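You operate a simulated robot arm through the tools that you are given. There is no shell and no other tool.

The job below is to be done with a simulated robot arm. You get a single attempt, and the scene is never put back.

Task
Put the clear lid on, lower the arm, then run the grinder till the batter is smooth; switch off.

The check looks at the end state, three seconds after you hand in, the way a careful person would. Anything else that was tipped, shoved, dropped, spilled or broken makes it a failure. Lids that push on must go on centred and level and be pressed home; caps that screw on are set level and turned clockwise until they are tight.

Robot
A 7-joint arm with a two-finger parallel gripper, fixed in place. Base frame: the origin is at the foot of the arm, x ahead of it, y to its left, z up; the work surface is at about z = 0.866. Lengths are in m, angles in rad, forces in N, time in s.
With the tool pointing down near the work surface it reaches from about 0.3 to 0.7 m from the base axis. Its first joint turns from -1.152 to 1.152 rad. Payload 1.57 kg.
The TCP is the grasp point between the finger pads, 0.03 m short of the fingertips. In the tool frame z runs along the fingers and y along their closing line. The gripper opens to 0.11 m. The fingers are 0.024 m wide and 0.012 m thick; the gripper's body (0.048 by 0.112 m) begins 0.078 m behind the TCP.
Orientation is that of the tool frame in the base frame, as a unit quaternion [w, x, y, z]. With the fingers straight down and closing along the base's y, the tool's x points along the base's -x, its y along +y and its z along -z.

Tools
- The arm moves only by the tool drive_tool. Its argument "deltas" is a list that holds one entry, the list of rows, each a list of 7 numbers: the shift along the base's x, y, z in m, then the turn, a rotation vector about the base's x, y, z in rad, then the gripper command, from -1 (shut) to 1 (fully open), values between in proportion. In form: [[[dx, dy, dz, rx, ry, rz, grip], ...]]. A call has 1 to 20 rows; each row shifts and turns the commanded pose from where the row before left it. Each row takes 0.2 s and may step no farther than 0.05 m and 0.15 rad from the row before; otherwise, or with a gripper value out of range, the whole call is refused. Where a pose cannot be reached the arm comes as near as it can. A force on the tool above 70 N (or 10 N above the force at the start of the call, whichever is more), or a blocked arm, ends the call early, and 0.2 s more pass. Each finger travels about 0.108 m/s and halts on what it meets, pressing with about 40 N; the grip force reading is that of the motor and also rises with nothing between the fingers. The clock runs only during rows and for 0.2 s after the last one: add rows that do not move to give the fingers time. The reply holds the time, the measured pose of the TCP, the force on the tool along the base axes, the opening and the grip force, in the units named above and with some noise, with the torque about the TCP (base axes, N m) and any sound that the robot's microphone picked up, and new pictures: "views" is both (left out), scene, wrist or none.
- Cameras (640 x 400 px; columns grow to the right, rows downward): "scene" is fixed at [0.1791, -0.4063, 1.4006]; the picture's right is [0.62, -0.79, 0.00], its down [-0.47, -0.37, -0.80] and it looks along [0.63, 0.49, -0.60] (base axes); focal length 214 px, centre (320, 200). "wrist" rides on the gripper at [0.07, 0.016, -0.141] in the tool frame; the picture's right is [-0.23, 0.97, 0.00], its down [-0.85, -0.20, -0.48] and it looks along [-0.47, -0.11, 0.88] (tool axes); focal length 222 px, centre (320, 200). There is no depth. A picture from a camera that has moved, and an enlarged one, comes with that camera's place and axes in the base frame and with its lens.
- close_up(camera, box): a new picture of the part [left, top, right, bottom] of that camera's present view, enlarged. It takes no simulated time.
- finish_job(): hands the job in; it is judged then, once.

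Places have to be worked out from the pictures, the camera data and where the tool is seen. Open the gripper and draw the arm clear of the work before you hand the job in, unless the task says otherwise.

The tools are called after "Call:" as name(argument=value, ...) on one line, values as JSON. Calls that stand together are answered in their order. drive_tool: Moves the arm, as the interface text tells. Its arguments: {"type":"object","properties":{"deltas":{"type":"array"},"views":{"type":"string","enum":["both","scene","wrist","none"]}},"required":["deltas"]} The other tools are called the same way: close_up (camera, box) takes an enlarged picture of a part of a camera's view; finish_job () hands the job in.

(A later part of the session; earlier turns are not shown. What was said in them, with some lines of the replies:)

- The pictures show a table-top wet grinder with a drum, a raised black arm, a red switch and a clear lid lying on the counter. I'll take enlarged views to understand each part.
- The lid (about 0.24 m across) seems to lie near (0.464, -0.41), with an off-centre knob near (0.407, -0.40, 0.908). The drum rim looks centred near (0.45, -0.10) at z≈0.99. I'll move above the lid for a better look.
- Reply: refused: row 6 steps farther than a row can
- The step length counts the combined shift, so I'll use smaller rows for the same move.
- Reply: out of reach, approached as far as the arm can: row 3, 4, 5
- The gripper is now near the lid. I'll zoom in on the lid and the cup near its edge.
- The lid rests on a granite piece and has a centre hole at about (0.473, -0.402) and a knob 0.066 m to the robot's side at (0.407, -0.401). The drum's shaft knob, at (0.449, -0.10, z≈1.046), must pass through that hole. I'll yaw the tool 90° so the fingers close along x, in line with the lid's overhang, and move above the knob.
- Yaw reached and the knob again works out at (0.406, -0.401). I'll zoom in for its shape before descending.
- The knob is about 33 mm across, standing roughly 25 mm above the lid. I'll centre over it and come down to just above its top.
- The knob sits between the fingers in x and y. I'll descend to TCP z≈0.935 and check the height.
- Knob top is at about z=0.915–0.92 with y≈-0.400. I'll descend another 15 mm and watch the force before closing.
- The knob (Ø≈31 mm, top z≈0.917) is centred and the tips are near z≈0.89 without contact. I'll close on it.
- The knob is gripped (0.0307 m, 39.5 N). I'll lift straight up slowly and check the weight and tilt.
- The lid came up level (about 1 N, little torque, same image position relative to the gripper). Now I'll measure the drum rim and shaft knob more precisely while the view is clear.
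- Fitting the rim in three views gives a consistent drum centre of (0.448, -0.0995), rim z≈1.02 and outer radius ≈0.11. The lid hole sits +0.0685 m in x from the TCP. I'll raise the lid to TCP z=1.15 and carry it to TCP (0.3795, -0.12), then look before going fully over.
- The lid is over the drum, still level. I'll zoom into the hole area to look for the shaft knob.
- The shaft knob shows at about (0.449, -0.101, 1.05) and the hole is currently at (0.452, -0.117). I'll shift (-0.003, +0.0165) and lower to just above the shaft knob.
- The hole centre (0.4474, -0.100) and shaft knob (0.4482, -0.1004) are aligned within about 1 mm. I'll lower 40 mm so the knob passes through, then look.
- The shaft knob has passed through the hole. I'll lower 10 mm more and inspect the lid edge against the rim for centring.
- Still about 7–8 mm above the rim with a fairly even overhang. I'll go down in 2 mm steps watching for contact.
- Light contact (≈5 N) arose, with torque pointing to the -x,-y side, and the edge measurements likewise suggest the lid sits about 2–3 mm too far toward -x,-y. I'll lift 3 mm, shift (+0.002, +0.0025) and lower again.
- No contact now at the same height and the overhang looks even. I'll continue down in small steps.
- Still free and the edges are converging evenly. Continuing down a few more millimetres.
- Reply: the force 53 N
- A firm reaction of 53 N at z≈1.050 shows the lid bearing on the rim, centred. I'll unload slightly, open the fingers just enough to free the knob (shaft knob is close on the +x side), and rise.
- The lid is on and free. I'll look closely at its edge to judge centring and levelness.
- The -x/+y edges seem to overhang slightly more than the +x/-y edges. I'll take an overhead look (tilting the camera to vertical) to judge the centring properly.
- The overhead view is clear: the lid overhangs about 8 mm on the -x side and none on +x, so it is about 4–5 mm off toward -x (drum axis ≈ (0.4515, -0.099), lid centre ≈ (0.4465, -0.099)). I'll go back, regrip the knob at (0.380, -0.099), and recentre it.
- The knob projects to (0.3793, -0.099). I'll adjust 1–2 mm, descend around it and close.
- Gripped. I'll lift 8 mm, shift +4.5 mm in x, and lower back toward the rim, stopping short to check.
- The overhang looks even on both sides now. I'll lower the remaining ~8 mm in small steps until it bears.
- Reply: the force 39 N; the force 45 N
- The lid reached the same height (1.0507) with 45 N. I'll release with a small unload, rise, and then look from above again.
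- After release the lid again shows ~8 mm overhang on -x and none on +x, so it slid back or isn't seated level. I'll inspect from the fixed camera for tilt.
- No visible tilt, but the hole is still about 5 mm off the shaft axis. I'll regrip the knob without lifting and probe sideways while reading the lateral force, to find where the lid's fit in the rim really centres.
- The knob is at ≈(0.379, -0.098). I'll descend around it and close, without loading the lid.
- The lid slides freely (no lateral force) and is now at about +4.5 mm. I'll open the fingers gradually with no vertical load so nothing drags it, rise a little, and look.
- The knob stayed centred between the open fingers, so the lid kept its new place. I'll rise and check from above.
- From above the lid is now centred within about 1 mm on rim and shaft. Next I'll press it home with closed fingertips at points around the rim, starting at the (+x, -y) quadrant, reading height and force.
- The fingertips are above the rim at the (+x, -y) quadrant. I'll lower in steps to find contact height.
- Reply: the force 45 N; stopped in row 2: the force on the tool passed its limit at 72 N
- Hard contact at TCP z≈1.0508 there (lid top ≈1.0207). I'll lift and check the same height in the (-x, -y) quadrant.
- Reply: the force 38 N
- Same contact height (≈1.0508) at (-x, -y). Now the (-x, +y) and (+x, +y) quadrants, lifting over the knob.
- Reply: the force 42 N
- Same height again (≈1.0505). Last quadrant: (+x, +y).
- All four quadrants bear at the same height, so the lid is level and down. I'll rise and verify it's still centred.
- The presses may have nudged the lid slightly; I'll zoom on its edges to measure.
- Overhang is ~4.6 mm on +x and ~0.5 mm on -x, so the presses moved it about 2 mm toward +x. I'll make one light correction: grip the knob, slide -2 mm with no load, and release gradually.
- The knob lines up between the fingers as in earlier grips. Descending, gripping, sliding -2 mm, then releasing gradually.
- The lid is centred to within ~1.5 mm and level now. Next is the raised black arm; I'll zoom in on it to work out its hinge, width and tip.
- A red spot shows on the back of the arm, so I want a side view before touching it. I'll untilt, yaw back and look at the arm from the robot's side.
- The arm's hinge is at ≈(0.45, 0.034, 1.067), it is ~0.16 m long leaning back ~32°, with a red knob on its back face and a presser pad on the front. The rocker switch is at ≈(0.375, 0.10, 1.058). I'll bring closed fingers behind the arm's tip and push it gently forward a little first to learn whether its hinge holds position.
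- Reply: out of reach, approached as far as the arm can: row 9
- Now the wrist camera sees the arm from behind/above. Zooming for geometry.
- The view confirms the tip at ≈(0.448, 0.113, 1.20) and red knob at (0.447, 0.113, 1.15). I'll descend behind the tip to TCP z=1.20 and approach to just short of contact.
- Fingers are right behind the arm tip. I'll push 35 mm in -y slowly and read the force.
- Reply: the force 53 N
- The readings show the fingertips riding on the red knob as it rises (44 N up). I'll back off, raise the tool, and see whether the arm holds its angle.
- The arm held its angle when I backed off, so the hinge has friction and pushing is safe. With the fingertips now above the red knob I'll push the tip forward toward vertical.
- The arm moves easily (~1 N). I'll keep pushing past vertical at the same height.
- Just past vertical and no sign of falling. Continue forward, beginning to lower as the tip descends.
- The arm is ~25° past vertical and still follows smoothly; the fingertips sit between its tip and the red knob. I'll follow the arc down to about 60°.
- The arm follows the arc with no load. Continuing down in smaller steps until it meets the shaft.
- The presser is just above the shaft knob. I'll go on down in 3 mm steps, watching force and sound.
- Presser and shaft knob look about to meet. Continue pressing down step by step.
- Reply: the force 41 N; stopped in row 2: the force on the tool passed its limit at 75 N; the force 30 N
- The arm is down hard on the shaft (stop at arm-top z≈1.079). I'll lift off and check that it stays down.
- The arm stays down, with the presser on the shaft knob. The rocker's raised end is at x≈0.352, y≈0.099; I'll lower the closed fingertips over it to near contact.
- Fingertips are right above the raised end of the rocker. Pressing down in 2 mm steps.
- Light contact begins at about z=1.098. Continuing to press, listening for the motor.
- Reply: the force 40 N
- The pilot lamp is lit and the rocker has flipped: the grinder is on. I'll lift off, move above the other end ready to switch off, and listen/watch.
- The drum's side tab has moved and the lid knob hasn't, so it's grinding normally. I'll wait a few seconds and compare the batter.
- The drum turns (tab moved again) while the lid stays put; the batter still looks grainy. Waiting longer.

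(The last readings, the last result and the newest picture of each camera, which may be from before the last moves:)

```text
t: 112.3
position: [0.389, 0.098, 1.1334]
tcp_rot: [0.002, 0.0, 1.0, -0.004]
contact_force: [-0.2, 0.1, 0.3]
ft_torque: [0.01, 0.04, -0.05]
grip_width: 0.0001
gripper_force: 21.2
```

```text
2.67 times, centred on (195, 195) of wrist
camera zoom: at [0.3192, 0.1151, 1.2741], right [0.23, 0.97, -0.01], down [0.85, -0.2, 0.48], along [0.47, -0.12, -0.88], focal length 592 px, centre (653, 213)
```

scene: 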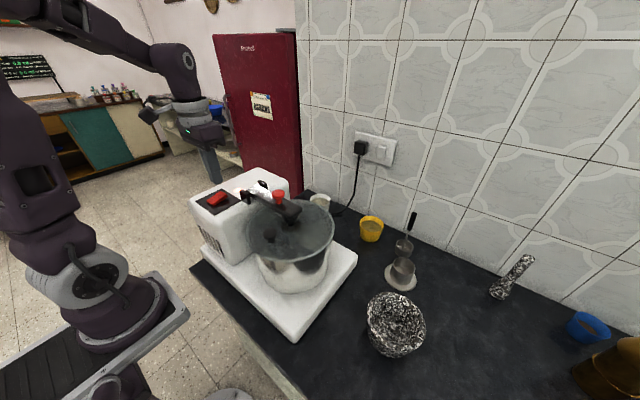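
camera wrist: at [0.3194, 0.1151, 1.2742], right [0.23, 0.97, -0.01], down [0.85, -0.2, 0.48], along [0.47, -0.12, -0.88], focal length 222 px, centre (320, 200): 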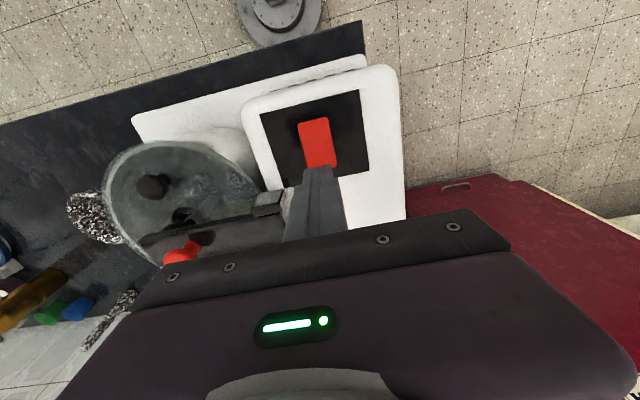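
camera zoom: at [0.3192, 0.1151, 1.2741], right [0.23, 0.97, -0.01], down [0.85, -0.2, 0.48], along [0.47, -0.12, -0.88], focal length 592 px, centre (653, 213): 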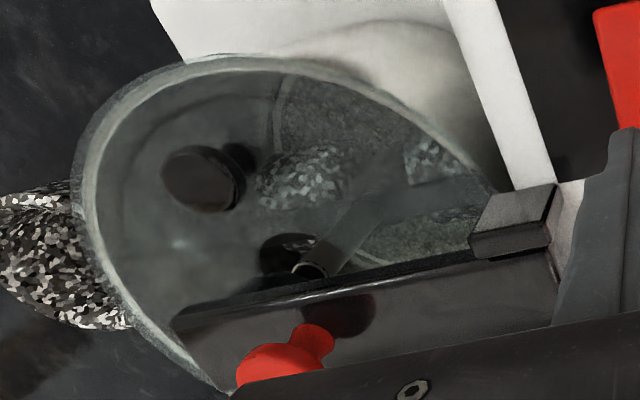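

The batter is changing (lighter smear at its edge) but still grainy. I'll keep it running.

Call:
drive_tool(deltas=[[[0, 0, 0, 0, 0, 0, -1], [0, 0, 0, 0, 0, 0, -1], [0, 0, 0, 0, 0, 0, -1], [0, 0, 0, 0, 0, 0, -1], [0, 0, 0, 0, 0, 0, -1], [0, 0, 0, 0, 0, 0, -1], [0, 0, 0, 0, 0, 0, -1], [0, 0, 0, 0, 0, 0, -1], [0, 0, 0, 0, 0, 0, -1], [0, 0, 0, 0, 0, 0, -1], [0, 0, 0, 0, 0, 0, -1], [0, 0, 0, 0, 0, 0, -1], [0, 0, 0, 0, 0, 0, -1], [0, 0, 0, 0, 0, 0, -1], [0, 0, 0, 0, 0, 0, -1], [0, 0, 0, 0, 0, 0, -1], [0, 0, 0, 0, 0, 0, -1], [0, 0, 0, 0, 0, 0, -1], [0, 0, 0, 0, 0, 0, -1], [0, 0, 0, 0, 0, 0, -1]]], views="none")

Call:
close_up(camera="scene", box=[255, 200, 335, 275])

Call:
drive_tool(deltas=[[[0, 0, 0, 0, 0, 0, -1], [0, 0, 0, 0, 0, 0, -1], [0, 0, 0, 0, 0, 0, -1], [0, 0, 0, 0, 0, 0, -1], [0, 0, 0, 0, 0, 0, -1], [0, 0, 0, 0, 0, 0, -1], [0, 0, 0, 0, 0, 0, -1], [0, 0, 0, 0, 0, 0, -1], [0, 0, 0, 0, 0, 0, -1], [0, 0, 0, 0, 0, 0, -1], [0, 0, 0, 0, 0, 0, -1], [0, 0, 0, 0, 0, 0, -1], [0, 0, 0, 0, 0, 0, -1], [0, 0, 0, 0, 0, 0, -1], [0, 0, 0, 0, 0, 0, -1], [0, 0, 0, 0, 0, 0, -1], [0, 0, 0, 0, 0, 0, -1], [0, 0, 0, 0, 0, 0, -1], [0, 0, 0, 0, 0, 0, -1], [0, 0, 0, 0, 0, 0, -1]]], views="none")

Call:
close_up(camera="scene", box=[255, 200, 335, 275])

Call:
close_up(camera="wrist", box=[90, 120, 300, 270])

```text
t: 116.5
position: [0.3893, 0.0965, 1.132]
tcp_rot: [0.001, -0.001, 1.0, -0.005]
contact_force: [0.3, -0.7, 0.0]
ft_torque: [-0.03, 0.02, 0.01]
grip_width: 0.0003
gripper_force: 20.7
```

```text
5.33 times, centred on (295, 238) of scene
camera zoom: at [0.1791, -0.4063, 1.4006], right [0.62, -0.79, 0.0], down [-0.47, -0.37, -0.8], along [0.63, 0.49, -0.6], focal length 1144 px, centre (453, 0)
```

zoom: 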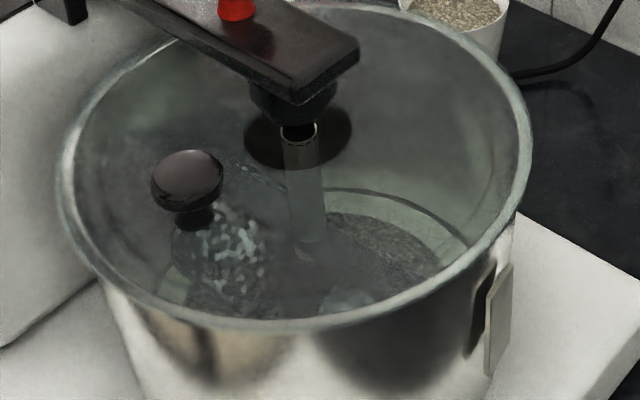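

```text
t: 120.7
position: [0.3882, 0.0974, 1.1323]
tcp_rot: [0.002, 0.0, 1.0, -0.005]
contact_force: [-0.2, 0.5, 0.0]
ft_torque: [0.03, 0.03, 0.02]
grip_width: 0.0
gripper_force: 21.1
```

```text
5.33 times, centred on (295, 238) of scene
camera zoom: at [0.1791, -0.4063, 1.4006], right [0.62, -0.79, 0.0], down [-0.47, -0.37, -0.8], along [0.63, 0.49, -0.6], focal length 1144 px, centre (453, 0)
```

zoom: 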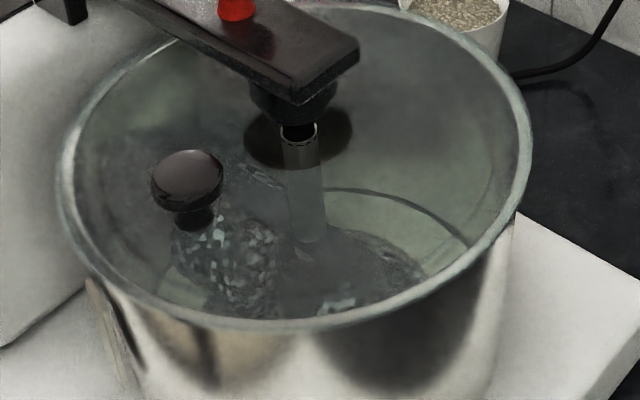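

```text
2.67 times, centred on (195, 195) of wrist
camera zoom: at [0.3192, 0.1151, 1.2741], right [0.23, 0.97, -0.01], down [0.85, -0.2, 0.48], along [0.47, -0.12, -0.88], focal length 592 px, centre (653, 213)
```

zoom: 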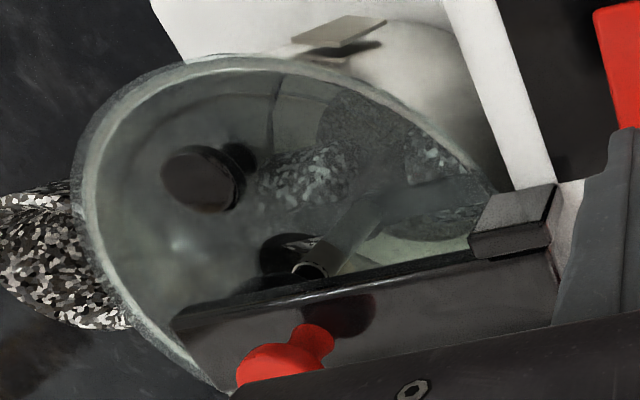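

The smooth pale batter is growing inward and the coarse patch is shrinking. I'll keep running, checking every few seconds.

Call:
drive_tool(deltas=[[[0, 0, 0, 0, 0, 0, -1], [0, 0, 0, 0, 0, 0, -1], [0, 0, 0, 0, 0, 0, -1], [0, 0, 0, 0, 0, 0, -1], [0, 0, 0, 0, 0, 0, -1], [0, 0, 0, 0, 0, 0, -1], [0, 0, 0, 0, 0, 0, -1], [0, 0, 0, 0, 0, 0, -1], [0, 0, 0, 0, 0, 0, -1], [0, 0, 0, 0, 0, 0, -1], [0, 0, 0, 0, 0, 0, -1], [0, 0, 0, 0, 0, 0, -1], [0, 0, 0, 0, 0, 0, -1], [0, 0, 0, 0, 0, 0, -1], [0, 0, 0, 0, 0, 0, -1], [0, 0, 0, 0, 0, 0, -1], [0, 0, 0, 0, 0, 0, -1], [0, 0, 0, 0, 0, 0, -1], [0, 0, 0, 0, 0, 0, -1], [0, 0, 0, 0, 0, 0, -1]]], views="none")

Call:
close_up(camera="scene", box=[255, 200, 335, 275])

Call:
drive_tool(deltas=[[[0, 0, 0, 0, 0, 0, -1], [0, 0, 0, 0, 0, 0, -1], [0, 0, 0, 0, 0, 0, -1], [0, 0, 0, 0, 0, 0, -1], [0, 0, 0, 0, 0, 0, -1], [0, 0, 0, 0, 0, 0, -1], [0, 0, 0, 0, 0, 0, -1], [0, 0, 0, 0, 0, 0, -1], [0, 0, 0, 0, 0, 0, -1], [0, 0, 0, 0, 0, 0, -1], [0, 0, 0, 0, 0, 0, -1], [0, 0, 0, 0, 0, 0, -1], [0, 0, 0, 0, 0, 0, -1], [0, 0, 0, 0, 0, 0, -1], [0, 0, 0, 0, 0, 0, -1], [0, 0, 0, 0, 0, 0, -1], [0, 0, 0, 0, 0, 0, -1], [0, 0, 0, 0, 0, 0, -1], [0, 0, 0, 0, 0, 0, -1], [0, 0, 0, 0, 0, 0, -1]]], views="none")

Call:
close_up(camera="scene", box=[255, 200, 335, 275])

Call:
close_up(camera="wrist", box=[90, 120, 300, 270])

```text
t: 124.9
position: [0.3895, 0.0973, 1.1325]
tcp_rot: [0.002, 0.0, 1.0, -0.005]
contact_force: [0.5, 0.9, 0.5]
ft_torque: [-0.02, 0.01, 0.03]
grip_width: 0.0001
gripper_force: 21.2
```

```text
5.33 times, centred on (295, 238) of scene
camera zoom: at [0.1791, -0.4063, 1.4006], right [0.62, -0.79, 0.0], down [-0.47, -0.37, -0.8], along [0.63, 0.49, -0.6], focal length 1144 px, centre (453, 0)
```

zoom: 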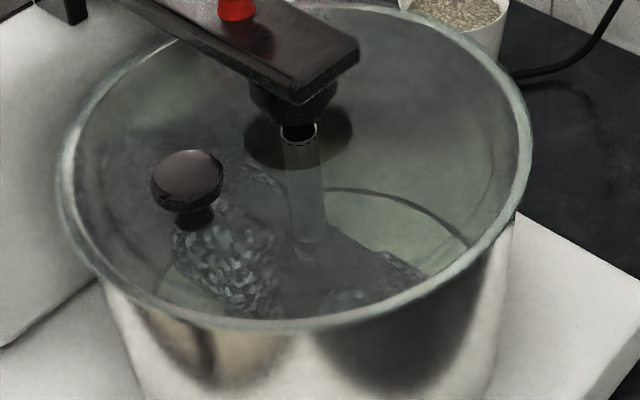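

```text
t: 129.1
position: [0.3883, 0.0974, 1.1334]
tcp_rot: [0.002, 0.0, 1.0, -0.005]
contact_force: [0.5, -0.1, -0.1]
ft_torque: [-0.03, 0.0, 0.01]
grip_width: 0.0
gripper_force: 21.1
```

```text
5.33 times, centred on (295, 238) of scene
camera zoom: at [0.1791, -0.4063, 1.4006], right [0.62, -0.79, 0.0], down [-0.47, -0.37, -0.8], along [0.63, 0.49, -0.6], focal length 1144 px, centre (453, 0)
```

zoom: 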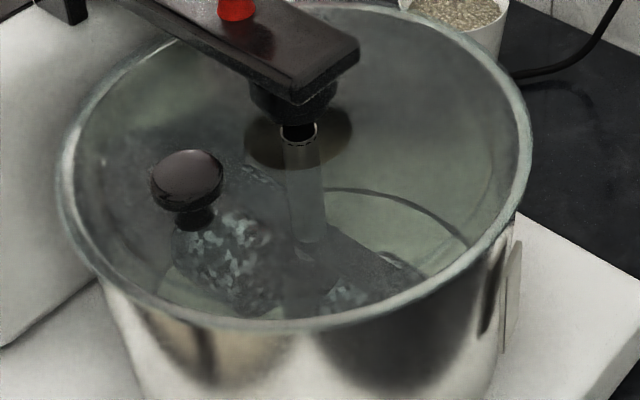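

```text
2.67 times, centred on (195, 195) of wrist
camera zoom: at [0.3192, 0.1151, 1.2741], right [0.23, 0.97, -0.01], down [0.85, -0.2, 0.48], along [0.47, -0.12, -0.88], focal length 592 px, centre (653, 213)
```

zoom: 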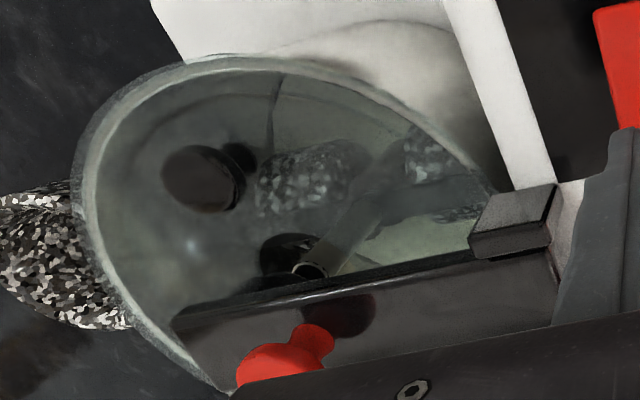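

Nearly smooth now; a small dark patch remains near the rollers. A few more seconds and compare closely.

Call:
drive_tool(deltas=[[[0, 0, 0, 0, 0, 0, -1], [0, 0, 0, 0, 0, 0, -1], [0, 0, 0, 0, 0, 0, -1], [0, 0, 0, 0, 0, 0, -1], [0, 0, 0, 0, 0, 0, -1], [0, 0, 0, 0, 0, 0, -1], [0, 0, 0, 0, 0, 0, -1], [0, 0, 0, 0, 0, 0, -1], [0, 0, 0, 0, 0, 0, -1], [0, 0, 0, 0, 0, 0, -1], [0, 0, 0, 0, 0, 0, -1], [0, 0, 0, 0, 0, 0, -1], [0, 0, 0, 0, 0, 0, -1], [0, 0, 0, 0, 0, 0, -1], [0, 0, 0, 0, 0, 0, -1], [0, 0, 0, 0, 0, 0, -1], [0, 0, 0, 0, 0, 0, -1], [0, 0, 0, 0, 0, 0, -1], [0, 0, 0, 0, 0, 0, -1], [0, 0, 0, 0, 0, 0, -1]]], views="none")

Call:
close_up(camera="scene", box=[270, 225, 325, 275])

Call:
close_up(camera="wrist", box=[170, 130, 270, 220])

```text
t: 133.3
position: [0.3887, 0.0964, 1.1337]
tcp_rot: [0.002, 0.0, 1.0, -0.005]
contact_force: [-0.6, 0.3, 0.2]
ft_torque: [0.02, 0.0, 0.0]
grip_width: 0.0
gripper_force: 20.6
```

```text
8.00 times, centred on (298, 250) of scene
camera zoom: at [0.1791, -0.4063, 1.4006], right [0.62, -0.79, 0.0], down [-0.47, -0.37, -0.8], along [0.63, 0.49, -0.6], focal length 1716 px, centre (500, -200)
```

zoom: 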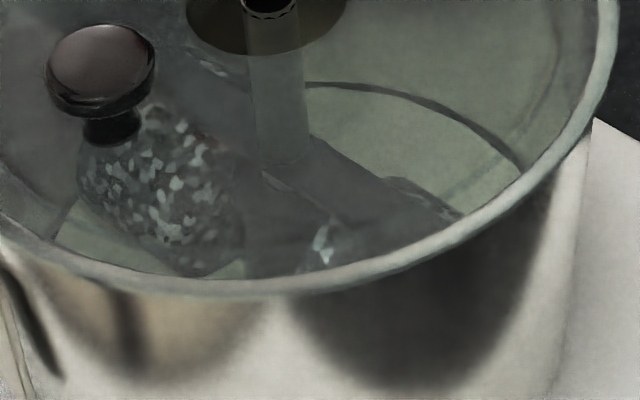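

```text
4.44 times, centred on (220, 175) of wrist
camera zoom: at [0.3192, 0.1151, 1.2741], right [0.23, 0.97, -0.01], down [0.85, -0.2, 0.48], along [0.47, -0.12, -0.88], focal length 987 px, centre (764, 311)
```

zoom: 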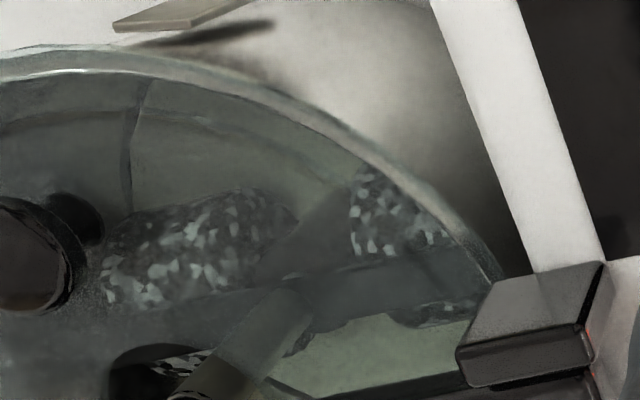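

The batter looks uniformly pale and smooth; the remaining dark shapes coincide with the rollers. One more short check for any change before switching off.

Call:
drive_tool(deltas=[[[0, 0, 0, 0, 0, 0, -1], [0, 0, 0, 0, 0, 0, -1], [0, 0, 0, 0, 0, 0, -1], [0, 0, 0, 0, 0, 0, -1], [0, 0, 0, 0, 0, 0, -1], [0, 0, 0, 0, 0, 0, -1], [0, 0, 0, 0, 0, 0, -1], [0, 0, 0, 0, 0, 0, -1], [0, 0, 0, 0, 0, 0, -1], [0, 0, 0, 0, 0, 0, -1]]], views="none")

Call:
close_up(camera="scene", box=[270, 225, 325, 275])

Call:
close_up(camera="wrist", box=[170, 130, 270, 220])

Call:
close_up(camera="wrist", box=[270, 90, 380, 200])

```text
t: 135.5
position: [0.3875, 0.097, 1.1343]
tcp_rot: [0.002, 0.0, 1.0, -0.004]
contact_force: [0.6, 0.6, -0.1]
ft_torque: [-0.02, -0.01, 0.0]
grip_width: 0.0
gripper_force: 21.0
```

```text
8.00 times, centred on (298, 250) of scene
camera zoom: at [0.1791, -0.4063, 1.4006], right [0.62, -0.79, 0.0], down [-0.47, -0.37, -0.8], along [0.63, 0.49, -0.6], focal length 1716 px, centre (500, -200)
```

zoom: 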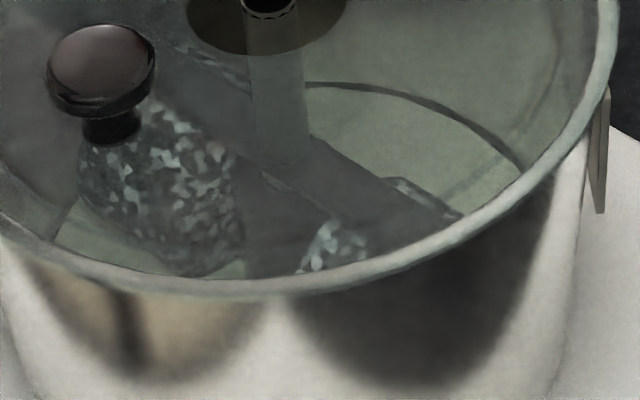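

```text
4.44 times, centred on (220, 175) of wrist
camera zoom: at [0.3192, 0.1151, 1.2741], right [0.23, 0.97, -0.01], down [0.85, -0.2, 0.48], along [0.47, -0.12, -0.88], focal length 987 px, centre (764, 311)
```

zoom: 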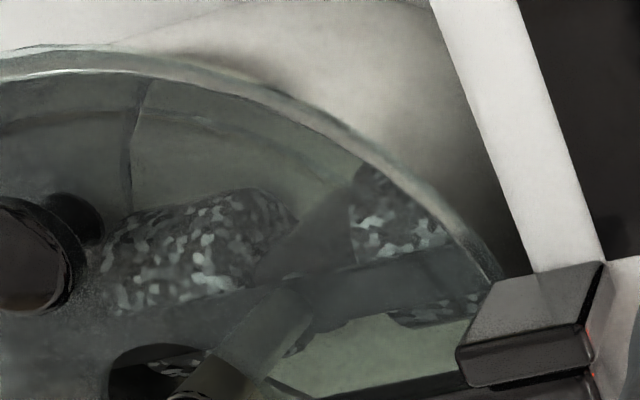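

```text
3.64 times, centred on (325, 145) of wrist
camera zoom: at [0.3192, 0.1151, 1.2741], right [0.23, 0.97, -0.01], down [0.85, -0.2, 0.48], along [0.47, -0.12, -0.88], focal length 808 px, centre (302, 400)
```

zoom: 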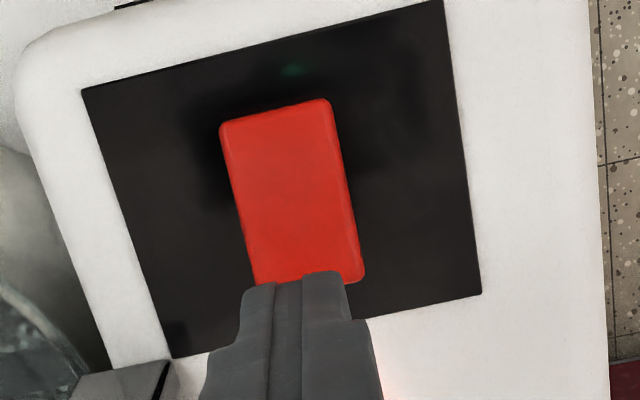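

Batter is smooth and unchanged; the speckled shapes are the turning rollers. The fingertips are above the raised +x end of the rocker, so I'll press it to switch off.

Call:
drive_tool(deltas=[[[0.001, 0.001, -0.015, 0, 0, 0, -1], [0, 0, -0.012, 0, 0, 0, -1], [0, 0, -0.003, 0, 0, 0, -1], [0, 0, -0.003, 0, 0, 0, -1], [0, 0, -0.002, 0, 0, 0, -1], [0, 0, 0, 0, 0, 0, -1]]], views="none")

Call:
drive_tool(deltas=[[[0, 0, -0.002, 0, 0, 0, -1], [0, 0, -0.001, 0, 0, 0, -1], [0, 0, 0, 0, 0, 0, -1]]], views="none")

Call:
close_up(camera="scene", box=[180, 150, 280, 240])

```text
t: 136.9
position: [0.3885, 0.0994, 1.0964]
tcp_rot: [0.002, 0.0, 1.0, -0.004]
contact_force: [1.5, 0.1, 1.0]
ft_torque: [0.02, -0.05, -0.01]
grip_width: 0.0001
gripper_force: 21.5
```

```text
t: 137.7
position: [0.39, 0.1001, 1.0959]
tcp_rot: [0.001, 0.0, 1.0, -0.004]
contact_force: [4.1, -3.2, 8.0]
ft_torque: [-0.06, 0.0, 0.11]
grip_width: 0.0
gripper_force: 21.7
```

```text
4.44 times, centred on (230, 195) of scene
camera zoom: at [0.1791, -0.4064, 1.4006], right [0.62, -0.79, 0.0], down [-0.47, -0.37, -0.8], along [0.63, 0.49, -0.6], focal length 953 px, centre (720, 222)
```

zoom: 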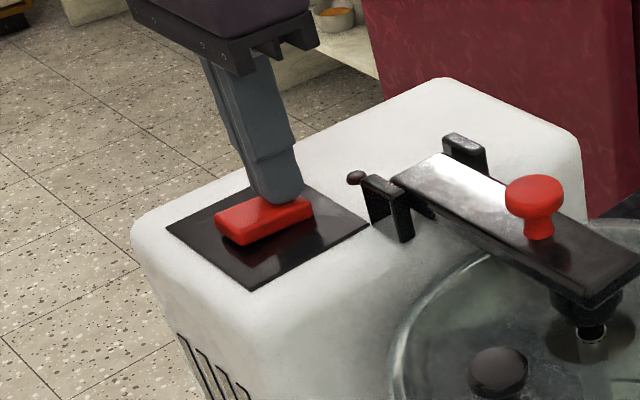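

Lamp off and rocker back. I'll lift off and move clear, then check lid, arm and drum.

Call:
drive_tool(deltas=[[[0, 0, 0.005, 0, 0, 0, -1], [0, 0, 0.02, 0, 0, 0, -1], [0, 0, 0.04, 0, 0, 0, -1], [-0.02, 0, 0.04, 0, 0, 0, -1], [-0.03, 0, 0.03, 0, 0, 0, -1], [-0.02, -0.04, 0.02, 0, 0, 0, 0], [0, -0.04, 0, 0, 0, 0, 1], [0, -0.04, 0, 0, 0, 0, 1], [0, -0.04, 0, 0, 0, 0, 1], [0, 0, 0, 0, 0, 0, 1]]])

Call:
close_up(camera="scene", box=[190, 150, 345, 290])

Call:
close_up(camera="wrist", box=[200, 50, 440, 230])

```text
t: 139.9
position: [0.3196, -0.0612, 1.2499]
tcp_rot: [0.001, 0.0, 1.0, -0.004]
contact_force: [-0.8, -0.1, -0.1]
ft_torque: [0.0, 0.0, 0.01]
grip_width: 0.1101
gripper_force: 0.1
camera wrist: at [0.25, -0.0433, 1.3909], right [0.23, 0.97, -0.01], down [0.85, -0.2, 0.48], along [0.47, -0.12, -0.88], focal length 222 px, centre (320, 200)
```

scene: 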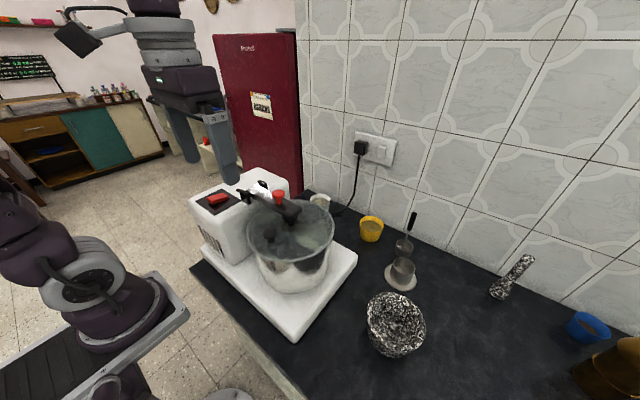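
wrist: 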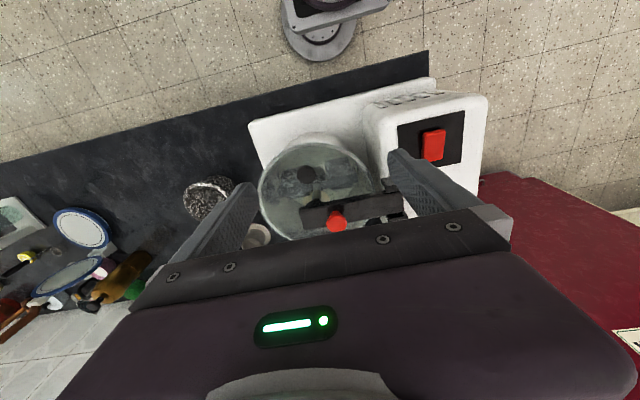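

```text
2.86 times, centred on (268, 220) of scene
camera zoom: at [0.1791, -0.4063, 1.4006], right [0.62, -0.79, 0.0], down [-0.47, -0.37, -0.8], along [0.63, 0.49, -0.6], focal length 613 px, centre (470, 143)
```

zoom: 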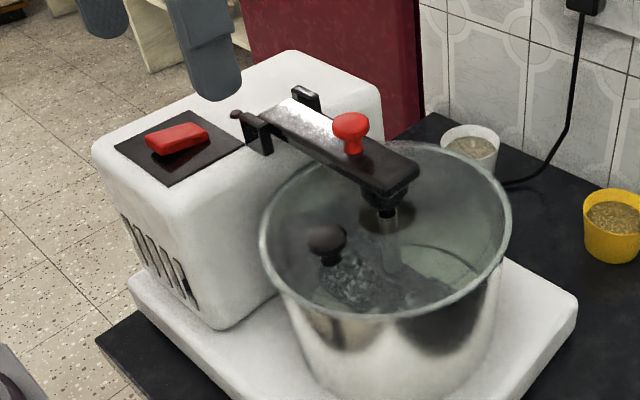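

```text
2.22 times, centred on (320, 140) of wrist
camera zoom: at [0.25, -0.0433, 1.3909], right [0.23, 0.97, -0.01], down [0.85, -0.2, 0.48], along [0.47, -0.12, -0.88], focal length 494 px, centre (320, 333)
```

zoom: 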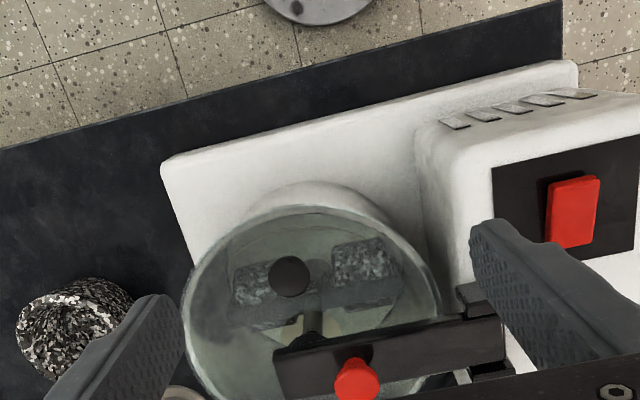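

Switch off, batter pale and smooth, arm down. I'll zoom on the lid edge once more for centring.

Call:
close_up(camera="scene", box=[240, 195, 345, 270])

Call:
close_up(camera="wrist", box=[250, 125, 390, 225])

```text
5.33 times, centred on (292, 232) of scene
camera zoom: at [0.1791, -0.4063, 1.4006], right [0.62, -0.79, 0.0], down [-0.47, -0.37, -0.8], along [0.63, 0.49, -0.6], focal length 1144 px, centre (467, 27)
```

zoom: 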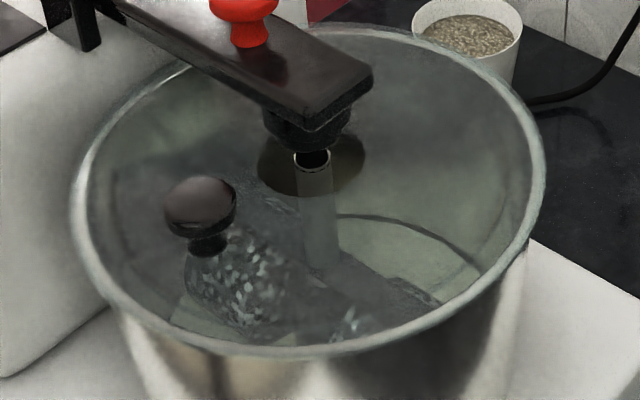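

```text
4.00 times, centred on (320, 175) of wrist
camera zoom: at [0.25, -0.0433, 1.3909], right [0.23, 0.97, -0.01], down [0.85, -0.2, 0.48], along [0.47, -0.12, -0.88], focal length 888 px, centre (320, 300)
```

zoom: 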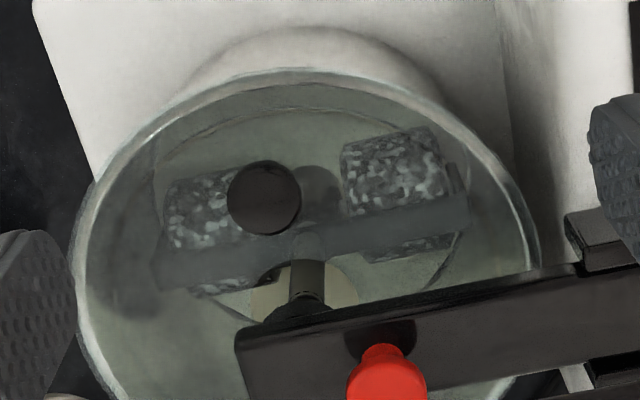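

The shaft sits centred in the lid hole, the lid is level with an even edge, and the drum is still. I'll draw the arm up a bit more and hand in.

Call:
drive_tool(deltas=[[[0, -0.01, 0.03, 0, 0, 0, 1], [0, -0.01, 0.03, 0, 0, 0, 1], [0, 0, 0, 0, 0, 0, 1], [0, 0, 0, 0, 0, 0, 1]]], views="scene")

```text
t: 140.9
position: [0.3199, -0.0829, 1.3074]
tcp_rot: [0.002, 0.001, 1.0, -0.004]
contact_force: [0.3, 0.2, -0.3]
ft_torque: [-0.01, 0.03, -0.03]
grip_width: 0.1101
gripper_force: 0.0
```

scene: 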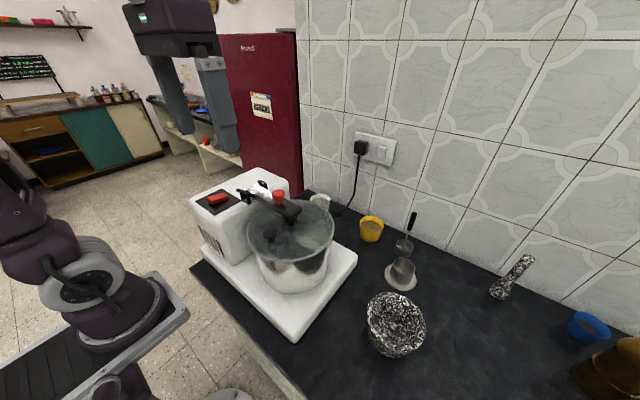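

The lid is on, the arm is lowered, the batter is smooth, the grinder is off, and the gripper is open and clear. Handing in.

Call:
finish_job()

```text
The job is handed in.
```

The lid is on, the arm is down, the batter is ground smooth and the grinder is switched off. I then handed the job in.

- **Lid:** It is centred on the drum to within about 1–2 mm, with the shaft knob coming up through its hole. I pressed it at four points around the rim and it sat at the same height at each. After that I slid it about 2 mm sideways to recentre it and did not press it again.
- **Arm:** I pushed it over from behind and down onto the shaft until it hit a firm stop. It stayed down when I lifted off. I left the red knob on top of the arm alone, since the task didn't mention locking it.
- **Grinding:** It ran for about 32 seconds. The pale, smooth batter spread inward until only the rollers looked speckled, and the last two checks showed no further change. The microphone reported no sound, so I judged smoothness by eye.
- **Switch:** The pilot lamp went dark and the rocker flipped back when I pressed it off. The drum had stopped by the last close-up.

I saw nothing else tipped, moved or spilled. The granite piece the lid had been resting on is still in its place on the counter.
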